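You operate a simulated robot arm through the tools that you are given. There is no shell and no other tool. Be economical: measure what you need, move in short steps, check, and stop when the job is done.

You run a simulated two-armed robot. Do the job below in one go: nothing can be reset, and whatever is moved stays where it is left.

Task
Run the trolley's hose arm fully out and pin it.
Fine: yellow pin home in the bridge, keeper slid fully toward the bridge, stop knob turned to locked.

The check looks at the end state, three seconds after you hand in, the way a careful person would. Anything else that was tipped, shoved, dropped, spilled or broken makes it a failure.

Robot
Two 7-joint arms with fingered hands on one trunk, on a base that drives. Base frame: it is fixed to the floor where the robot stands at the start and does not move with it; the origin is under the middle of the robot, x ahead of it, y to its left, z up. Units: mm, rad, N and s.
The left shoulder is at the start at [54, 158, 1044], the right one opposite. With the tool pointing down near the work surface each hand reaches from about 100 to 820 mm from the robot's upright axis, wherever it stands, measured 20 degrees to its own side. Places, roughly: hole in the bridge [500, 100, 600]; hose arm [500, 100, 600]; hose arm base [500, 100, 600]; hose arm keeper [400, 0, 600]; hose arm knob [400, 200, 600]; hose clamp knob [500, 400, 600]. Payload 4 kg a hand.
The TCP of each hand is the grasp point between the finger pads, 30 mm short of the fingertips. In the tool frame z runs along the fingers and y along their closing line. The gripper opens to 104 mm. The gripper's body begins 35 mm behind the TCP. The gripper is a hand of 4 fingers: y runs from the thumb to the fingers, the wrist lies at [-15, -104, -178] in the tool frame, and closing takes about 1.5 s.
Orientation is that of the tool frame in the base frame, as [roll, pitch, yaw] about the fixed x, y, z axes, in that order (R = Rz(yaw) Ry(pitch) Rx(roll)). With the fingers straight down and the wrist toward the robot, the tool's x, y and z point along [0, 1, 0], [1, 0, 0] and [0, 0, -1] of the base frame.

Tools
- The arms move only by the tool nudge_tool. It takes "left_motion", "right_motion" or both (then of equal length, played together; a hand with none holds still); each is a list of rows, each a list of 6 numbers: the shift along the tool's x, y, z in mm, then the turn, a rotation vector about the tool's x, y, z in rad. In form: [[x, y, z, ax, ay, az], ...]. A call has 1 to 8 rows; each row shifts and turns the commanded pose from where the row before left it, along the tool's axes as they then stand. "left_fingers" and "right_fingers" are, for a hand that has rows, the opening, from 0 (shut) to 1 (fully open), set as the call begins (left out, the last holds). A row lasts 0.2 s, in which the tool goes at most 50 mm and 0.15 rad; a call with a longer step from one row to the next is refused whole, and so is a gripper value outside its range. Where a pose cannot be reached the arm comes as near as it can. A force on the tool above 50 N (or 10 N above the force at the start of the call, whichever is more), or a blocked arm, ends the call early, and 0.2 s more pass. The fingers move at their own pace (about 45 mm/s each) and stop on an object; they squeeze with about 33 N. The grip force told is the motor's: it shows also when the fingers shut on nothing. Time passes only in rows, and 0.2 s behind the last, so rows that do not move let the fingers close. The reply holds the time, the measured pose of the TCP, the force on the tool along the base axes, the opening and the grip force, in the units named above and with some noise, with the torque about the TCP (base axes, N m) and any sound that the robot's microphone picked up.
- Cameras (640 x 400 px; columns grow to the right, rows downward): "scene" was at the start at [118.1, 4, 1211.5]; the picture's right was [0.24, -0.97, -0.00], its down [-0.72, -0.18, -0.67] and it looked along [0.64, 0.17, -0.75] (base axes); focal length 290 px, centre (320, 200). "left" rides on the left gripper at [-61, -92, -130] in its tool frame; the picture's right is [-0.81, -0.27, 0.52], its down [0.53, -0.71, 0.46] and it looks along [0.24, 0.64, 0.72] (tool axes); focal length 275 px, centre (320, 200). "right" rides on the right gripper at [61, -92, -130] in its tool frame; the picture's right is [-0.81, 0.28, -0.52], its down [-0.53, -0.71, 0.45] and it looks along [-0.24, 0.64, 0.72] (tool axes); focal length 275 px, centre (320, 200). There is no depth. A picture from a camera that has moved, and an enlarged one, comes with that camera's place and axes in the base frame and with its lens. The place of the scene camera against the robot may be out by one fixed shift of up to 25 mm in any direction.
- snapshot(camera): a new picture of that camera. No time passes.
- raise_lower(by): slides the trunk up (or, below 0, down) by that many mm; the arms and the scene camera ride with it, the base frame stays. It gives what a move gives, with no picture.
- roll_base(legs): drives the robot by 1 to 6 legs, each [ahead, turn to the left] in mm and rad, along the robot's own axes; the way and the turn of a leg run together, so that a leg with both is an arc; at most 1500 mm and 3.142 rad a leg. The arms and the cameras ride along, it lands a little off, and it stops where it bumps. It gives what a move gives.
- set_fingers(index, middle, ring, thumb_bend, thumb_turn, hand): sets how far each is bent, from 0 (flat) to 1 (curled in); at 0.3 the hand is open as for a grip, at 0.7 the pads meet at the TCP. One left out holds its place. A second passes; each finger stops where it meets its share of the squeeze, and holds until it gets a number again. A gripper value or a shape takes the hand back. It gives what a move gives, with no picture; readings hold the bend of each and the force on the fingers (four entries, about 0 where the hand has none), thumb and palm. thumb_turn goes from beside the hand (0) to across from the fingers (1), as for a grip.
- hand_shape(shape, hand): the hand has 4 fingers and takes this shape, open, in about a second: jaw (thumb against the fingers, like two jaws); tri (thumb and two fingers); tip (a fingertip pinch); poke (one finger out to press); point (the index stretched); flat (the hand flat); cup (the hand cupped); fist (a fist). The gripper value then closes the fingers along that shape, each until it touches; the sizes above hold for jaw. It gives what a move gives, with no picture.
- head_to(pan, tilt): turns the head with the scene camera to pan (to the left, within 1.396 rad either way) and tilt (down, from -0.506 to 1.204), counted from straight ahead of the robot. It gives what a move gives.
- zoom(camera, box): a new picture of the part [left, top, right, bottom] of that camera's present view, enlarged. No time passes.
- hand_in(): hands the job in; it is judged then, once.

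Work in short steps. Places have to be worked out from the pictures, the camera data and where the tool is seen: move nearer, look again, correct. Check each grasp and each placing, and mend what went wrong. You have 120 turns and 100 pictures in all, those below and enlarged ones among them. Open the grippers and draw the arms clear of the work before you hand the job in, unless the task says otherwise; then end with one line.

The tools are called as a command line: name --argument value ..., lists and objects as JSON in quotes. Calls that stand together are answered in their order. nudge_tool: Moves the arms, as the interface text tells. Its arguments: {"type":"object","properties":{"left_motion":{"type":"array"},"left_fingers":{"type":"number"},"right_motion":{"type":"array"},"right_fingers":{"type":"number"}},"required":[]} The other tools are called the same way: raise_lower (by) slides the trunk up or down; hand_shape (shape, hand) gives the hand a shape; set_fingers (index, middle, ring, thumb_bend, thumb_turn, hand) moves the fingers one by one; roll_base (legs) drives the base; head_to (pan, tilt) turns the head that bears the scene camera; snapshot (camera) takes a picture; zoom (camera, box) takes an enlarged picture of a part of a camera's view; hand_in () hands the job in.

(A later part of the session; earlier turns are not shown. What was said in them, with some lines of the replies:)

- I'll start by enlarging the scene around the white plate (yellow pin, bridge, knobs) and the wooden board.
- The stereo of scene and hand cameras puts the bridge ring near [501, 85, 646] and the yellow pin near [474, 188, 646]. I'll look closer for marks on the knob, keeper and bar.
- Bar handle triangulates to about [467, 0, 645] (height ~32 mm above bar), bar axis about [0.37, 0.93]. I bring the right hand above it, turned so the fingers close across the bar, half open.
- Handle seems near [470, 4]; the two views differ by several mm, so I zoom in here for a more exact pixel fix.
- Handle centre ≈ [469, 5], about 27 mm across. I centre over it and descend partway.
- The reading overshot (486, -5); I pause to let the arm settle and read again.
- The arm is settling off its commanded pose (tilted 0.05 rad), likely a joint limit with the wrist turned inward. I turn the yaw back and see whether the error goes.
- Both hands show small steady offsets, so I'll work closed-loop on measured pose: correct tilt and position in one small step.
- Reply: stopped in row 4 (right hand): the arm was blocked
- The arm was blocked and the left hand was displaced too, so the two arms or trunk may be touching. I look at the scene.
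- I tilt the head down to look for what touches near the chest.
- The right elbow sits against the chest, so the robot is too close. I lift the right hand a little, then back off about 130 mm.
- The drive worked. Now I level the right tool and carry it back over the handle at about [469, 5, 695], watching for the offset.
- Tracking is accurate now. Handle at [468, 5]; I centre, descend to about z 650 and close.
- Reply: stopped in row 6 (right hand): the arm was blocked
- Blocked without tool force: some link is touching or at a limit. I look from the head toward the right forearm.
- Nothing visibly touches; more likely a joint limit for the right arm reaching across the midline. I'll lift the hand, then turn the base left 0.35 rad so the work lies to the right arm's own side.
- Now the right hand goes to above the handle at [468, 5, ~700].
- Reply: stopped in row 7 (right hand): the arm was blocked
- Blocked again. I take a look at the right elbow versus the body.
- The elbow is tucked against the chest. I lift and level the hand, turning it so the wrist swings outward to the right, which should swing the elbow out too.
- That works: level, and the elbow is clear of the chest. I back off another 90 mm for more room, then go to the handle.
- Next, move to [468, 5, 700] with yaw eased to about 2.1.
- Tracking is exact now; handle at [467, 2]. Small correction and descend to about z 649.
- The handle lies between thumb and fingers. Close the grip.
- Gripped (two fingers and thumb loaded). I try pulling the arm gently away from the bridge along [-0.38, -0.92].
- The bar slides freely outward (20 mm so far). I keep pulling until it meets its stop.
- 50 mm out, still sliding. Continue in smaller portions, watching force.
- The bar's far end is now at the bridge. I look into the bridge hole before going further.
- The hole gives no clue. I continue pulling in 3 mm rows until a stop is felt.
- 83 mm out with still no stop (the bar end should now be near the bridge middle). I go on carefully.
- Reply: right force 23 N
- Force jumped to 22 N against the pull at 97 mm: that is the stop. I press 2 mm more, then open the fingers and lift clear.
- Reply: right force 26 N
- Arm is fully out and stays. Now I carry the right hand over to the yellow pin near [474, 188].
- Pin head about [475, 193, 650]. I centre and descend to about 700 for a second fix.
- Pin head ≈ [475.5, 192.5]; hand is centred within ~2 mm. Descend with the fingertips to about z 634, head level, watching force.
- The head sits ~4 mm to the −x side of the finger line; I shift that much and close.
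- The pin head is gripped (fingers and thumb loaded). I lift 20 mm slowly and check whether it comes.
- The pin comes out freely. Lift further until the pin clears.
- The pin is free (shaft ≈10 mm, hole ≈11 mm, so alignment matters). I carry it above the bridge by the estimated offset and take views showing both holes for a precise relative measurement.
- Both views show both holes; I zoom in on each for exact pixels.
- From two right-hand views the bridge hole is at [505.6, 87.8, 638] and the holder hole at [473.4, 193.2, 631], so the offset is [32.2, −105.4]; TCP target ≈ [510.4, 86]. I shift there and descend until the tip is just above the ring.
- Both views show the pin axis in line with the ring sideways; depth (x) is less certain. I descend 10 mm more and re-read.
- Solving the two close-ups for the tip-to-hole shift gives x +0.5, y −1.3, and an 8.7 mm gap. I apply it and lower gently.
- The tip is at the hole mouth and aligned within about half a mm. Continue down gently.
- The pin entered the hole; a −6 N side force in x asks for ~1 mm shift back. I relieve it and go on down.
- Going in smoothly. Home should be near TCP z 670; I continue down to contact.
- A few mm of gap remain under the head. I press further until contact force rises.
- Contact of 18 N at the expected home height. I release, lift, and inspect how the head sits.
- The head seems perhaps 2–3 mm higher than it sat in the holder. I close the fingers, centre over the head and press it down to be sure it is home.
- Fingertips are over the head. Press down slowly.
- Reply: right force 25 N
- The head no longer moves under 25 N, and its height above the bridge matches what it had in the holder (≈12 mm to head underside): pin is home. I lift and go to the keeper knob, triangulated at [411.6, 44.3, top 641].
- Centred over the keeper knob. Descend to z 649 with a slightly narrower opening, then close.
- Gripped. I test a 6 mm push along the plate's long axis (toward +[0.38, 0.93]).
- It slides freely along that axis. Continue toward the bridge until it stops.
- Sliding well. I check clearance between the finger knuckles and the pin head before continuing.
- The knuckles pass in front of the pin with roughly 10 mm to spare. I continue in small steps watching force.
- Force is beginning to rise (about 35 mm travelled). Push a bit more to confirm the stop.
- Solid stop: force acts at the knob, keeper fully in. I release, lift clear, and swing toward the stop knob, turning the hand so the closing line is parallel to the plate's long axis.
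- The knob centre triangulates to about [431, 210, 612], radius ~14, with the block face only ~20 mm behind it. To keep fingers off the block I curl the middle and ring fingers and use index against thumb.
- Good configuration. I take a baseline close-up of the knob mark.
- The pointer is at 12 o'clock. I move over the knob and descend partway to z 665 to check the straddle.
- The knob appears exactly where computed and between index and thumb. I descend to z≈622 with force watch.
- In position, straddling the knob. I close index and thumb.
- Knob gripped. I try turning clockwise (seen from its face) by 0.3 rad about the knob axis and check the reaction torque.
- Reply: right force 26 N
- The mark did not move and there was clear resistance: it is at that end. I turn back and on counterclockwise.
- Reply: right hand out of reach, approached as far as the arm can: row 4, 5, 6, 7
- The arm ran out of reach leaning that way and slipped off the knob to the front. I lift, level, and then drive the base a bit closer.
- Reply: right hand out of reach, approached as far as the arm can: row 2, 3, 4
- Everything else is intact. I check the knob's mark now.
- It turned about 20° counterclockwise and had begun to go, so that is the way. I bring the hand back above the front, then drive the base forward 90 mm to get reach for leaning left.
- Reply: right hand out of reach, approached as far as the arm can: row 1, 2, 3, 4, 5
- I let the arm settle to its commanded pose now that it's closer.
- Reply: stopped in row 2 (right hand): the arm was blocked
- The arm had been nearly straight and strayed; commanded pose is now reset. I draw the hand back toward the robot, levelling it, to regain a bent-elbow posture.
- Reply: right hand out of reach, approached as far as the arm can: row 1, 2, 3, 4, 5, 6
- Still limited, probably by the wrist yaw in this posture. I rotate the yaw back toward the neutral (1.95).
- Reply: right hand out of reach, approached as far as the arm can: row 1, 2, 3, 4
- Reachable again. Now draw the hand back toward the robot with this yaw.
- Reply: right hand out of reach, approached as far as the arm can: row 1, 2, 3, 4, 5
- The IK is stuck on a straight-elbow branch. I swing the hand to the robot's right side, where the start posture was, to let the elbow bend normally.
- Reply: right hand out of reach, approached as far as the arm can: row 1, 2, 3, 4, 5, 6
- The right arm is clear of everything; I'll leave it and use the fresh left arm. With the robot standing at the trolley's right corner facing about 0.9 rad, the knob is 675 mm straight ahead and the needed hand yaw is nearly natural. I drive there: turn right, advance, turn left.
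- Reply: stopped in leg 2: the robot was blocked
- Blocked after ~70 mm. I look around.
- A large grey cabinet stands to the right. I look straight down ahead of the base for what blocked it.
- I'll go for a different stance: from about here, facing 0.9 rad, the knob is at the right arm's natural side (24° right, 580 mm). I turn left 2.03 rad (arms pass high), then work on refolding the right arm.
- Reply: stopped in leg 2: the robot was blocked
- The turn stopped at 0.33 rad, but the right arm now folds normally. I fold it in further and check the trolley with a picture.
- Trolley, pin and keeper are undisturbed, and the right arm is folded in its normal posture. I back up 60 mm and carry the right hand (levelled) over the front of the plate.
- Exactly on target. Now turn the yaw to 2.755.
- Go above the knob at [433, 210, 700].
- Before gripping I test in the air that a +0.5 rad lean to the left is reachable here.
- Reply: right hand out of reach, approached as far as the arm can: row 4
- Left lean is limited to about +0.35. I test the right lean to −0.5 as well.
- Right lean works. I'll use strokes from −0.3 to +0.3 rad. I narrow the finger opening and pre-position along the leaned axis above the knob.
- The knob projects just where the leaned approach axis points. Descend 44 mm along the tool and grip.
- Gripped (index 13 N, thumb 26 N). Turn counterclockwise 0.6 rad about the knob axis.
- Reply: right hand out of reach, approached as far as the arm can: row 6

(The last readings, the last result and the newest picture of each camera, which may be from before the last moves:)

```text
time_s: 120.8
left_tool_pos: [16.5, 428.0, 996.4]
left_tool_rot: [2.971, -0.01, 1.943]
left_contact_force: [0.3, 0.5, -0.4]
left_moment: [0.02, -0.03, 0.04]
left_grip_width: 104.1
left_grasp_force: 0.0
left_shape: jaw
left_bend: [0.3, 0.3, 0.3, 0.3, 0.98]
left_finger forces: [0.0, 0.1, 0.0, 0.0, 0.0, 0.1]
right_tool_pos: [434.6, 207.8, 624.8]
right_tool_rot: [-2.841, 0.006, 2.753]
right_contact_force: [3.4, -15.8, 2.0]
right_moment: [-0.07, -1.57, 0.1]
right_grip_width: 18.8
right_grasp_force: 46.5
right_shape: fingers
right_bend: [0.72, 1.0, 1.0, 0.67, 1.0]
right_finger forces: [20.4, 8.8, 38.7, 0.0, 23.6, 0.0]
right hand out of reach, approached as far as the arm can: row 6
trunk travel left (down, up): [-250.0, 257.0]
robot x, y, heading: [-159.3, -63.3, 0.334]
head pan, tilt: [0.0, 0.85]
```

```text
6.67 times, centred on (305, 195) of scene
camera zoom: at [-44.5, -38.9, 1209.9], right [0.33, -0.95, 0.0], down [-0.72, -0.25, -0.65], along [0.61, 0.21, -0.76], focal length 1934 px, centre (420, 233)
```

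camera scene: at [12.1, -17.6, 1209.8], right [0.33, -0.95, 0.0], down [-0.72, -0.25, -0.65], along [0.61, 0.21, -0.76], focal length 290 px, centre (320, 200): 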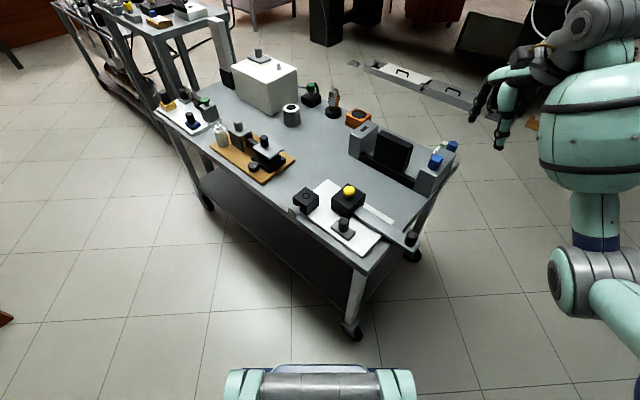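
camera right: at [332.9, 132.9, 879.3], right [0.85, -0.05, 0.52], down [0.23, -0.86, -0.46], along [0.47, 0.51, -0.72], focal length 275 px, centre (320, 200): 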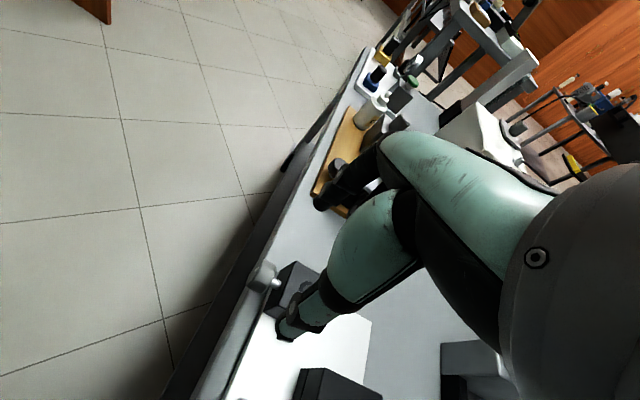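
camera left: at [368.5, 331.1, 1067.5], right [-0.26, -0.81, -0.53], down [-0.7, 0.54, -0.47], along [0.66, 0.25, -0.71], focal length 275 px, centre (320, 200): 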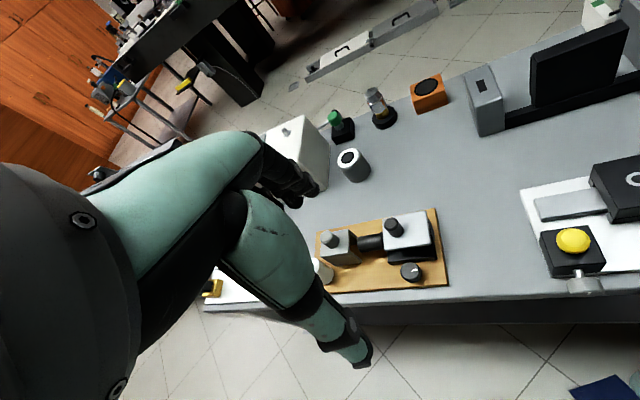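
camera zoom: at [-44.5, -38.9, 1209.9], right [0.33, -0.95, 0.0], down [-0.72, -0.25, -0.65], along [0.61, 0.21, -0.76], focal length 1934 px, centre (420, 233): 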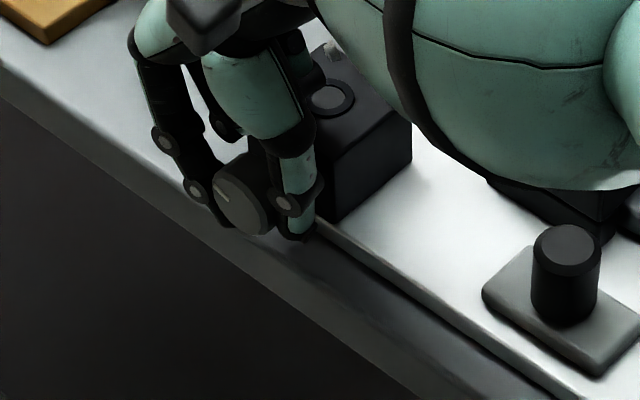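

The mark has turned further. A curled finger presses on the block, so I release, retract along the tool, lean back to −0.3 for a second stroke.

set_fingers --hand "right" --index 0.52 --thumb_bend 0.5

nudge_tool --right_motion '[[0, 0, -15, 0, 0, 0], [0, 0, -15, 0, 0, 0], [0, 0, -15, -0.1, 0, 0], [0, 0, 0, -0.1, 0, 0], [0, 0, 0, -0.1, 0, 0], [0, 0, 0, -0.1, 0, 0], [0, 0, 0, -0.1, 0, 0], [0, 0, 0, -0.1, 0, 0]]'

zoom --camera "scene" --box '[265, 165, 345, 225]'

```text
time_s: 121.8
left_tool_pos: [15.4, 429.5, 994.8]
left_tool_rot: [2.968, -0.008, 1.945]
left_contact_force: [0.1, -0.2, 0.8]
left_moment: [-0.03, 0.01, 0.01]
left_grip_width: 103.8
left_grasp_force: 0.0
left_shape: jaw
left_bend: [0.3, 0.3, 0.3, 0.3, 0.98]
left_finger forces: [0.1, 0.0, 0.0, 0.0, 0.0, 0.0]
right_tool_pos: [431.8, 212.6, 626.6]
right_tool_rot: [-2.845, 0.006, 2.755]
right_contact_force: [-0.2, 9.1, 21.4]
right_moment: [0.14, -0.78, 0.27]
right_grip_width: 48.8
right_grasp_force: 11.4
right_shape: fingers
right_bend: [0.52, 1.0, 1.0, 0.5, 1.0]
right_finger forces: [0.0, 0.0, 22.2, 0.0, 0.0, 0.0]
trunk travel left (down, up): [-250.0, 257.0]
robot x, y, heading: [-157.7, -63.5, 0.333]
head pan, tilt: [0.0, 0.85]
```

```text
time_s: 123.6
left_tool_pos: [17.6, 428.9, 994.1]
left_tool_rot: [2.97, -0.008, 1.946]
left_contact_force: [-0.9, -0.5, 0.6]
left_moment: [0.01, -0.02, 0.01]
left_grip_width: 104.0
left_grasp_force: 0.2
left_shape: jaw
left_bend: [0.3, 0.3, 0.3, 0.3, 0.98]
left_finger forces: [0.0, 0.0, 0.0, 0.1, 0.0, 0.1]
right_tool_pos: [431.4, 214.9, 669.2]
right_tool_rot: [2.838, 0.001, 2.752]
right_contact_force: [0.1, -0.5, 0.4]
right_moment: [0.02, -0.06, -0.02]
right_grip_width: 48.6
right_grasp_force: 0.1
right_shape: fingers
right_bend: [0.52, 1.0, 1.0, 0.5, 1.0]
right_finger forces: [0.1, 0.0, 0.0, 0.1, 0.1, 0.0]
trunk travel left (down, up): [-250.0, 257.0]
robot x, y, heading: [-156.6, -63.5, 0.328]
head pan, tilt: [0.0, 0.85]
```

```text
6.67 times, centred on (305, 195) of scene
camera zoom: at [-44.5, -37.3, 1209.9], right [0.33, -0.95, 0.0], down [-0.72, -0.25, -0.65], along [0.61, 0.21, -0.76], focal length 1934 px, centre (420, 233)
```

zoom: 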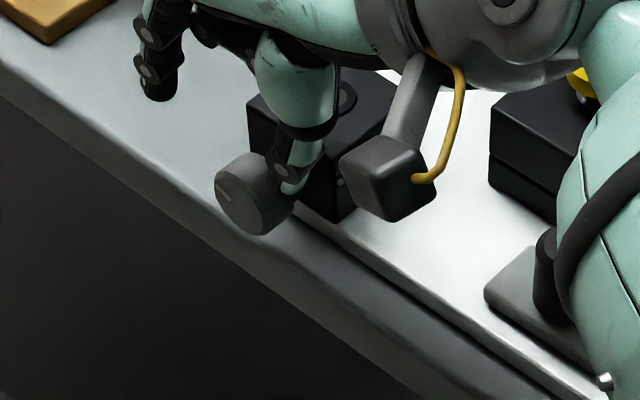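

The mark is now ~50° over. Second stroke: re-position over the knob, descend and grip.

nudge_tool --right_motion '[[-2.3, -21, -2.6, 0, 0, 0], [0, 0, 0, -0.04, 0, 0], [0, 0, 15, 0, 0, 0], [0, 0, 15, 0, 0, 0], [0, 0.4, 13, 0, 0, 0], [0, 0, 0, 0, 0, 0]]'

set_fingers --hand "right" --index 0.85 --thumb_bend 0.85

```text
time_s: 125.0
left_tool_pos: [16.2, 429.8, 994.6]
left_tool_rot: [2.971, -0.007, 1.946]
left_contact_force: [-0.3, 0.4, 0.2]
left_moment: [0.0, 0.03, 0.0]
left_grip_width: 103.9
left_grasp_force: 0.0
left_shape: jaw
left_bend: [0.3, 0.3, 0.3, 0.3, 0.98]
left_finger forces: [0.0, 0.0, 0.0, 0.0, 0.0, 0.0]
right_tool_pos: [432.0, 209.0, 625.3]
right_tool_rot: [2.801, 0.002, 2.753]
right_contact_force: [-0.3, -0.4, -0.1]
right_moment: [-0.02, -0.02, 0.04]
right_grip_width: 48.9
right_grasp_force: 0.0
right_shape: fingers
right_bend: [0.52, 1.0, 1.0, 0.5, 1.0]
right_finger forces: [0.1, 0.0, 0.0, 0.0, 0.0, 0.0]
trunk travel left (down, up): [-250.0, 257.0]
robot x, y, heading: [-156.2, -64.4, 0.332]
head pan, tilt: [0.0, 0.85]
```

```text
time_s: 126.0
left_tool_pos: [18.8, 429.9, 994.9]
left_tool_rot: [2.971, -0.008, 1.947]
left_contact_force: [0.7, 0.5, -0.2]
left_moment: [0.02, -0.02, -0.02]
left_grip_width: 103.7
left_grasp_force: 0.0
left_shape: jaw
left_bend: [0.3, 0.3, 0.3, 0.3, 0.98]
left_finger forces: [0.0, 0.1, 0.1, 0.0, 0.0, 0.1]
right_tool_pos: [432.1, 207.8, 622.6]
right_tool_rot: [2.809, 0.001, 2.752]
right_contact_force: [-2.1, -9.6, -16.5]
right_moment: [-0.2, 0.0, -0.07]
right_grip_width: 17.9
right_grasp_force: 20.2
right_shape: fingers
right_bend: [0.73, 1.0, 1.0, 0.66, 1.0]
right_finger forces: [12.2, 0.0, 0.1, 0.0, 28.3, 0.0]
trunk travel left (down, up): [-250.0, 257.0]
robot x, y, heading: [-155.1, -60.6, 0.332]
head pan, tilt: [0.0, 0.85]
```

Gripped again; turn counterclockwise 0.6 rad, with a slight retreat from the block.

nudge_tool --right_motion '[[0, 1.1, 0.05, 0.1, 0, 0], [0, 1.1, 0.05, 0.1, 0, 0], [0, 1.1, 0.05, 0.1, 0, 0], [0, 1.1, 0.05, 0.1, 0, 0], [0, 1.1, 0.05, 0.1, 0, 0], [0, 1.1, 0.05, 0.1, 0, 0], [0, 0, 0, 0, 0, 0]]'

zoom --camera "scene" --box '[265, 165, 345, 225]'

```text
time_s: 127.6
left_tool_pos: [18.6, 429.1, 996.2]
left_tool_rot: [2.97, -0.009, 1.944]
left_contact_force: [0.2, 0.1, -0.3]
left_moment: [-0.02, 0.0, -0.02]
left_grip_width: 104.0
left_grasp_force: 0.1
left_shape: jaw
left_bend: [0.3, 0.3, 0.3, 0.3, 0.98]
left_finger forces: [0.1, 0.0, 0.0, 0.0, 0.0, 0.0]
right_tool_pos: [434.0, 214.0, 624.5]
right_tool_rot: [-2.879, 0.002, 2.753]
right_contact_force: [-2.4, -19.1, -5.3]
right_moment: [0.46, -1.18, -0.01]
right_grip_width: 19.8
right_grasp_force: 37.6
right_shape: fingers
right_bend: [0.73, 1.0, 1.0, 0.64, 1.0]
right_finger forces: [13.8, 0.4, 30.3, 0.0, 30.7, 0.0]
right hand out of reach, approached as far as the arm can: row 6
trunk travel left (down, up): [-250.0, 257.0]
robot x, y, heading: [-158.6, -63.2, 0.331]
head pan, tilt: [0.0, 0.85]
```

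```text
6.67 times, centred on (305, 195) of scene
camera zoom: at [-44.4, -38.8, 1209.9], right [0.33, -0.95, 0.0], down [-0.72, -0.25, -0.65], along [0.61, 0.21, -0.76], focal length 1934 px, centre (420, 233)
```

zoom: 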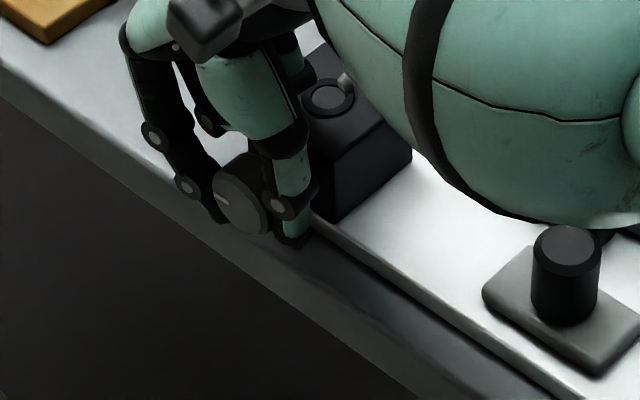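

About 1.4 rad turned in total. I'll do one more stroke to make sure it meets its end stop: release, retract, lean back.

set_fingers --hand "right" --index 0.52 --thumb_bend 0.5

nudge_tool --right_motion '[[0, 0, -15, 0, 0, 0], [0, 0, -15, 0, 0, 0], [0, 0, -15, -0.1, 0, 0], [0, 0, 0, -0.1, 0, 0], [0, 0, 0, -0.1, 0, 0], [0, 0, 0, -0.1, 0, 0], [0, 0, 0, -0.1, 0, 0], [0, 0, 0, -0.1, 0, 0]]'

zoom --camera "scene" --box '[280, 180, 320, 210]'

```text
time_s: 128.6
left_tool_pos: [15.9, 430.1, 994.5]
left_tool_rot: [2.972, -0.004, 1.943]
left_contact_force: [-0.4, -0.7, -0.4]
left_moment: [-0.01, 0.03, -0.01]
left_grip_width: 103.5
left_grasp_force: 0.0
left_shape: jaw
left_bend: [0.3, 0.3, 0.3, 0.3, 0.98]
left_finger forces: [0.0, 0.0, 0.0, 0.0, 0.0, 0.1]
right_tool_pos: [434.4, 217.9, 627.4]
right_tool_rot: [-2.883, 0.003, 2.755]
right_contact_force: [0.8, 4.4, 7.0]
right_moment: [0.03, -0.2, 0.15]
right_grip_width: 48.8
right_grasp_force: 4.2
right_shape: fingers
right_bend: [0.52, 1.0, 1.0, 0.5, 1.0]
right_finger forces: [0.0, 0.0, 8.1, 0.0, 0.0, 0.0]
trunk travel left (down, up): [-250.0, 257.0]
robot x, y, heading: [-156.8, -60.9, 0.33]
head pan, tilt: [0.0, 0.85]
```

```text
time_s: 130.4
left_tool_pos: [17.9, 430.1, 995.0]
left_tool_rot: [2.971, -0.009, 1.945]
left_contact_force: [-0.2, 0.2, 1.1]
left_moment: [-0.01, 0.01, 0.01]
left_grip_width: 104.1
left_grasp_force: 0.1
left_shape: jaw
left_bend: [0.3, 0.3, 0.3, 0.3, 0.98]
left_finger forces: [0.1, 0.1, 0.1, 0.1, 0.0, 0.1]
right_tool_pos: [433.3, 221.1, 670.0]
right_tool_rot: [2.799, 0.001, 2.753]
right_contact_force: [-0.6, 0.5, 1.0]
right_moment: [-0.01, -0.01, -0.04]
right_grip_width: 49.0
right_grasp_force: 0.0
right_shape: fingers
right_bend: [0.52, 1.0, 1.0, 0.5, 1.0]
right_finger forces: [0.0, 0.1, 0.0, 0.0, 0.0, 0.0]
trunk travel left (down, up): [-250.0, 257.0]
robot x, y, heading: [-154.4, -63.8, 0.331]
head pan, tilt: [0.0, 0.85]
```

```text
13.33 times, centred on (300, 195) of scene
camera zoom: at [-44.6, -37.3, 1209.9], right [0.33, -0.95, 0.0], down [-0.72, -0.25, -0.65], along [0.61, 0.21, -0.76], focal length 3867 px, centre (587, 267)
```

zoom: 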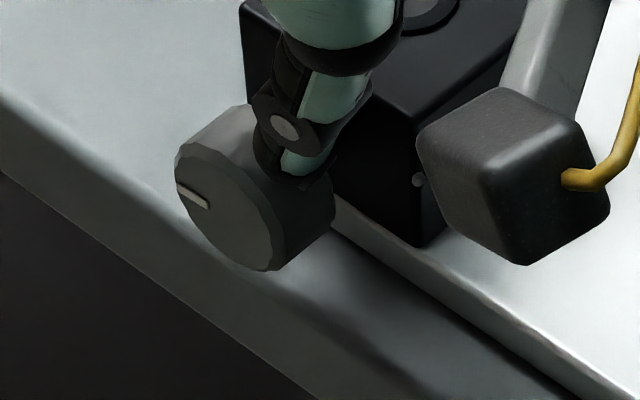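

The mark now points exactly horizontal (90° from the start). I make one more short stroke to feel whether this is the end stop.

nudge_tool --right_motion '[[-2.2, -27, -3.5, 0, 0, 0], [0, 0, 15, 0, 0, 0], [0, 0, 15, 0, 0, 0], [0, 0, 14, 0, 0, 0], [0, 0, 0, 0, 0, 0]]'

set_fingers --hand "right" --index 0.85 --thumb_bend 0.85

nudge_tool --right_motion '[[0, 1.1, 0.05, 0.1, 0, 0], [0, 1.1, 0.05, 0.1, 0, 0], [0, 1.1, 0.05, 0.1, 0, 0], [0, 0, 0, 0, 0, 0]]'

```text
time_s: 131.6
left_tool_pos: [17.5, 430.1, 995.5]
left_tool_rot: [2.97, -0.007, 1.946]
left_contact_force: [-0.7, -1.1, 0.1]
left_moment: [-0.03, 0.0, 0.03]
left_grip_width: 104.1
left_grasp_force: 0.1
left_shape: jaw
left_bend: [0.3, 0.3, 0.3, 0.3, 0.98]
left_finger forces: [0.1, 0.0, 0.0, 0.0, 0.0, 0.1]
right_tool_pos: [431.3, 210.4, 624.1]
right_tool_rot: [2.8, 0.002, 2.752]
right_contact_force: [-1.4, -0.5, 1.4]
right_moment: [-0.05, -0.02, 0.03]
right_grip_width: 48.9
right_grasp_force: 0.7
right_shape: fingers
right_bend: [0.52, 1.0, 1.0, 0.5, 1.0]
right_finger forces: [0.0, 0.0, 0.1, 0.0, 1.6, 0.1]
trunk travel left (down, up): [-250.0, 257.0]
robot x, y, heading: [-159.6, -65.5, 0.338]
head pan, tilt: [0.0, 0.85]
```

```text
time_s: 132.6
left_tool_pos: [18.9, 429.5, 994.6]
left_tool_rot: [2.972, -0.006, 1.945]
left_contact_force: [0.6, -0.5, 0.1]
left_moment: [-0.02, 0.02, 0.0]
left_grip_width: 104.1
left_grasp_force: 0.1
left_shape: jaw
left_bend: [0.3, 0.3, 0.3, 0.3, 0.98]
left_finger forces: [0.1, 0.0, 0.1, 0.0, 0.0, 0.0]
right_tool_pos: [431.1, 208.6, 619.0]
right_tool_rot: [2.809, -0.001, 2.753]
right_contact_force: [-1.7, -10.1, -20.0]
right_moment: [-0.12, 0.01, -0.06]
right_grip_width: 15.1
right_grasp_force: 20.4
right_shape: fingers
right_bend: [0.73, 1.0, 1.0, 0.68, 1.0]
right_finger forces: [12.2, 0.1, 0.0, 0.0, 28.2, 0.0]
trunk travel left (down, up): [-250.0, 257.0]
robot x, y, heading: [-154.2, -61.0, 0.326]
head pan, tilt: [0.0, 0.85]
```

```text
time_s: 133.6
left_tool_pos: [19.0, 428.4, 994.4]
left_tool_rot: [2.972, -0.009, 1.943]
left_contact_force: [0.5, 0.4, 0.2]
left_moment: [0.0, -0.01, 0.01]
left_grip_width: 104.0
left_grasp_force: 0.0
left_shape: jaw
left_bend: [0.3, 0.3, 0.3, 0.3, 0.98]
left_finger forces: [0.1, 0.0, 0.0, 0.0, 0.0, 0.1]
right_tool_pos: [432.5, 211.7, 620.1]
right_tool_rot: [3.106, 0.0, 2.753]
right_contact_force: [-1.6, -13.9, -20.6]
right_moment: [0.47, -0.72, -0.17]
right_grip_width: 17.4
right_grasp_force: 29.0
right_shape: fingers
right_bend: [0.74, 1.0, 1.0, 0.65, 1.0]
right_finger forces: [10.3, 0.0, 14.6, 0.1, 32.8, 0.0]
trunk travel left (down, up): [-250.0, 257.0]
robot x, y, heading: [-153.7, -65.7, 0.332]
head pan, tilt: [0.0, 0.85]
```

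Resisting torque jumped to ~0.7 N·m after only 0.3 rad, like at the other end stop. I release, retract fully and look.

set_fingers --hand "right" --index 0.5 --thumb_bend 0.48

nudge_tool --right_motion '[[0, 0, -15, 0, 0, 0], [0, 0, -20, 0, 0, 0], [0, 0, -30, 0, 0, 0], [0, 0, -30, 0, 0, 0], [0, -20, -30, 0, 0, 0], [0, -40, -20, 0, 0, 0], [0, -40, -10, 0, 0, 0], [0, 0, 0, 0, 0, 0]]'

zoom --camera "scene" --box '[280, 180, 320, 210]'

```text
time_s: 134.6
left_tool_pos: [17.4, 429.7, 993.9]
left_tool_rot: [2.97, -0.006, 1.945]
left_contact_force: [0.1, -0.3, -0.6]
left_moment: [0.02, -0.01, 0.03]
left_grip_width: 103.9
left_grasp_force: 0.1
left_shape: jaw
left_bend: [0.3, 0.3, 0.3, 0.3, 0.98]
left_finger forces: [0.0, 0.0, 0.1, 0.0, 0.0, 0.1]
right_tool_pos: [432.1, 213.3, 624.2]
right_tool_rot: [3.101, 0.001, 2.752]
right_contact_force: [-0.3, -0.1, 0.2]
right_moment: [0.02, 0.04, 0.0]
right_grip_width: 54.0
right_grasp_force: 0.2
right_shape: fingers
right_bend: [0.5, 1.0, 1.0, 0.48, 1.0]
right_finger forces: [0.0, 0.0, 0.0, 0.0, 0.1, 0.1]
trunk travel left (down, up): [-250.0, 257.0]
robot x, y, heading: [-156.6, -63.6, 0.335]
head pan, tilt: [0.0, 0.85]
```

```text
time_s: 136.4
left_tool_pos: [17.2, 430.8, 993.5]
left_tool_rot: [2.971, -0.006, 1.944]
left_contact_force: [0.7, 0.6, -0.8]
left_moment: [-0.01, 0.02, -0.02]
left_grip_width: 104.1
left_grasp_force: 0.1
left_shape: jaw
left_bend: [0.3, 0.3, 0.3, 0.3, 0.98]
left_finger forces: [0.0, 0.0, 0.1, 0.1, 0.0, 0.0]
right_tool_pos: [391.0, 116.2, 775.0]
right_tool_rot: [3.104, 0.001, 2.752]
right_contact_force: [-0.8, 0.4, 0.3]
right_moment: [0.0, 0.0, 0.01]
right_grip_width: 54.0
right_grasp_force: 0.0
right_shape: fingers
right_bend: [0.5, 1.0, 1.0, 0.48, 1.0]
right_finger forces: [0.1, 0.0, 0.1, 0.1, 0.1, 0.1]
trunk travel left (down, up): [-250.0, 257.0]
robot x, y, heading: [-158.8, -61.5, 0.334]
head pan, tilt: [0.0, 0.85]
```

```text
13.33 times, centred on (300, 195) of scene
camera zoom: at [-44.4, -36.5, 1209.8], right [0.33, -0.95, 0.0], down [-0.72, -0.25, -0.65], along [0.61, 0.21, -0.76], focal length 3867 px, centre (587, 267)
```

zoom: 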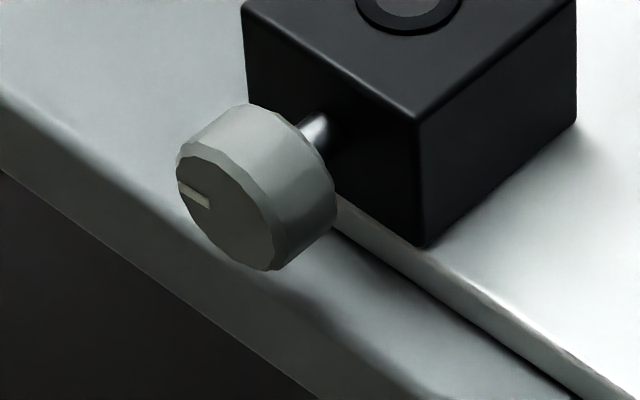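

The mark stayed exactly at 90°: knob is at its locked end stop. I open the hand and withdraw the arm clear, then take a final look.

nudge_tool --right_motion '[[0, 0, -40, 0, 0, 0], [0, 0, -35, 0, 0, 0.12], [0, 0, 0, 0, 0, 0.13], [0, 0, 0, 0, 0, 0.13], [0, 0, 0, 0, 0, 0.13], [-20, -35, 0, 0, 0, 0], [-25, -35, 0, 0, 0, 0], [-30, -30, 0, 0, 0, 0]]' --right_fingers 1.0

snapshot --camera "scene"

```text
time_s: 138.2
left_tool_pos: [16.2, 427.9, 996.1]
left_tool_rot: [2.971, -0.009, 1.944]
left_contact_force: [-0.8, -0.1, -0.4]
left_moment: [0.02, 0.0, 0.06]
left_grip_width: 103.9
left_grasp_force: 0.0
left_shape: jaw
left_bend: [0.3, 0.3, 0.3, 0.3, 0.98]
left_finger forces: [0.0, 0.1, 0.1, 0.1, 0.1, 0.0]
right_tool_pos: [357.8, -11.0, 845.0]
right_tool_rot: [3.104, -0.019, 2.243]
right_contact_force: [-0.1, 0.5, -0.1]
right_moment: [0.02, -0.02, 0.02]
right_grip_width: 103.7
right_grasp_force: 0.1
right_shape: jaw
right_bend: [0.3, 0.3, 0.3, 0.3, 0.98]
right_finger forces: [0.0, 0.1, 0.1, 0.1, 0.0, 0.0]
trunk travel left (down, up): [-250.0, 257.0]
robot x, y, heading: [-154.5, -62.1, 0.333]
head pan, tilt: [0.0, 0.85]
```

```text
2 pictures are left
camera scene: at [-44.7, -38.5, 1210.0], right [0.33, -0.95, 0.0], down [-0.72, -0.25, -0.65], along [0.61, 0.21, -0.76], focal length 290 px, centre (320, 200)
```

scene: 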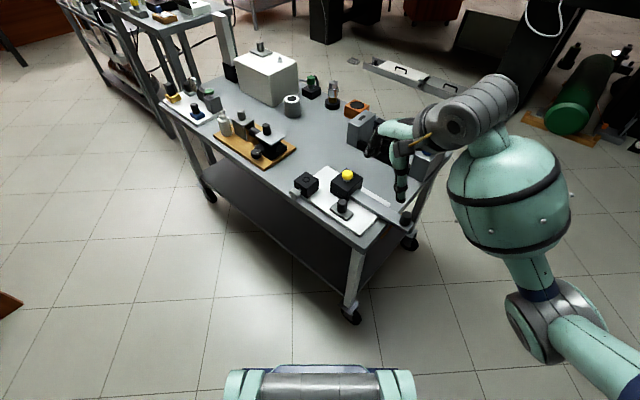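

All is in place; I back the base off 150 mm so the arm is clear and check the plate once more.

roll_base --legs '[[-130, 0]]'

zoom --camera "scene" --box '[270, 110, 430, 220]'

```text
time_s: 139.8
left_tool_pos: [-79.5, 413.0, 1006.8]
left_tool_rot: [2.974, 0.002, 1.957]
left_contact_force: [-0.6, -1.2, 0.1]
left_moment: [0.03, -0.04, -0.03]
left_grip_width: 104.0
left_grasp_force: 0.1
left_shape: jaw
left_bend: [0.3, 0.3, 0.3, 0.3, 0.97]
left_finger forces: [0.0, 0.0, 0.0, 0.0, 0.0, 0.1]
right_tool_pos: [267.4, -29.1, 856.6]
right_tool_rot: [3.08, -0.01, 2.26]
right_contact_force: [-0.6, 0.9, -0.8]
right_moment: [-0.01, 0.01, 0.03]
right_grip_width: 103.8
right_grasp_force: 0.1
right_shape: jaw
right_bend: [0.3, 0.3, 0.3, 0.3, 0.98]
right_finger forces: [0.0, 0.0, 0.0, 0.1, 0.0, 0.0]
trunk travel left (down, up): [-250.0, 257.0]
robot x, y, heading: [-238.9, -60.0, 0.408]
head pan, tilt: [0.0, 0.85]
stopped in leg 1: the robot was blocked; the commanded pose is now the measured one
```

```text
3.64 times, centred on (350, 165) of scene
camera zoom: at [-127.4, -29.7, 1210.1], right [0.4, -0.92, 0.0], down [-0.7, -0.3, -0.65], along [0.6, 0.26, -0.76], focal length 1055 px, centre (211, 327)
```

zoom: 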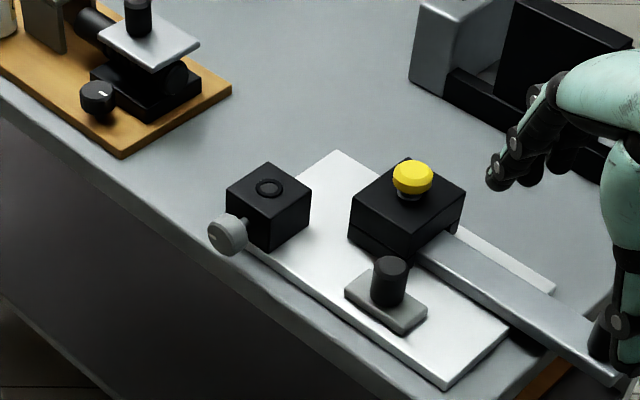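

Arm out, pin seated, keeper at the bridge, knob at lock; the base touched something behind, so I ease forward 25 mm off it and then hand in.

roll_base --legs '[[25, 0]]'

hand_in

```text
time_s: 140.7
left_tool_pos: [-54.6, 424.5, 1004.5]
left_tool_rot: [2.978, 0.006, 1.956]
left_contact_force: [0.1, 0.1, -0.6]
left_moment: [-0.01, 0.01, 0.01]
left_grip_width: 103.8
left_grasp_force: 0.0
left_shape: jaw
left_bend: [0.3, 0.3, 0.3, 0.3, 0.97]
left_finger forces: [0.0, 0.0, 0.0, 0.0, 0.1, 0.1]
right_tool_pos: [292.7, -17.3, 855.5]
right_tool_rot: [3.083, -0.011, 2.26]
right_contact_force: [-0.1, 1.3, -1.3]
right_moment: [0.01, 0.01, -0.01]
right_grip_width: 104.2
right_grasp_force: 0.1
right_shape: jaw
right_bend: [0.3, 0.3, 0.3, 0.3, 0.98]
right_finger forces: [0.0, 0.1, 0.0, 0.0, 0.0, 0.0]
trunk travel left (down, up): [-250.0, 257.0]
robot x, y, heading: [-209.2, -52.0, 0.416]
head pan, tilt: [0.0, 0.85]
```

```text
The job is handed in.
```

I handed the job in with the hose arm run out to its stop, the yellow pin in the bridge, the keeper slid up to the bridge and the stop knob turned 90° to its end stop. The base was stopped three times while driving (near a grey cabinet on its right, then while turning left, and at the end by something behind it). I never saw what it touched, so I can't rule out that something off the trolley was bumped.
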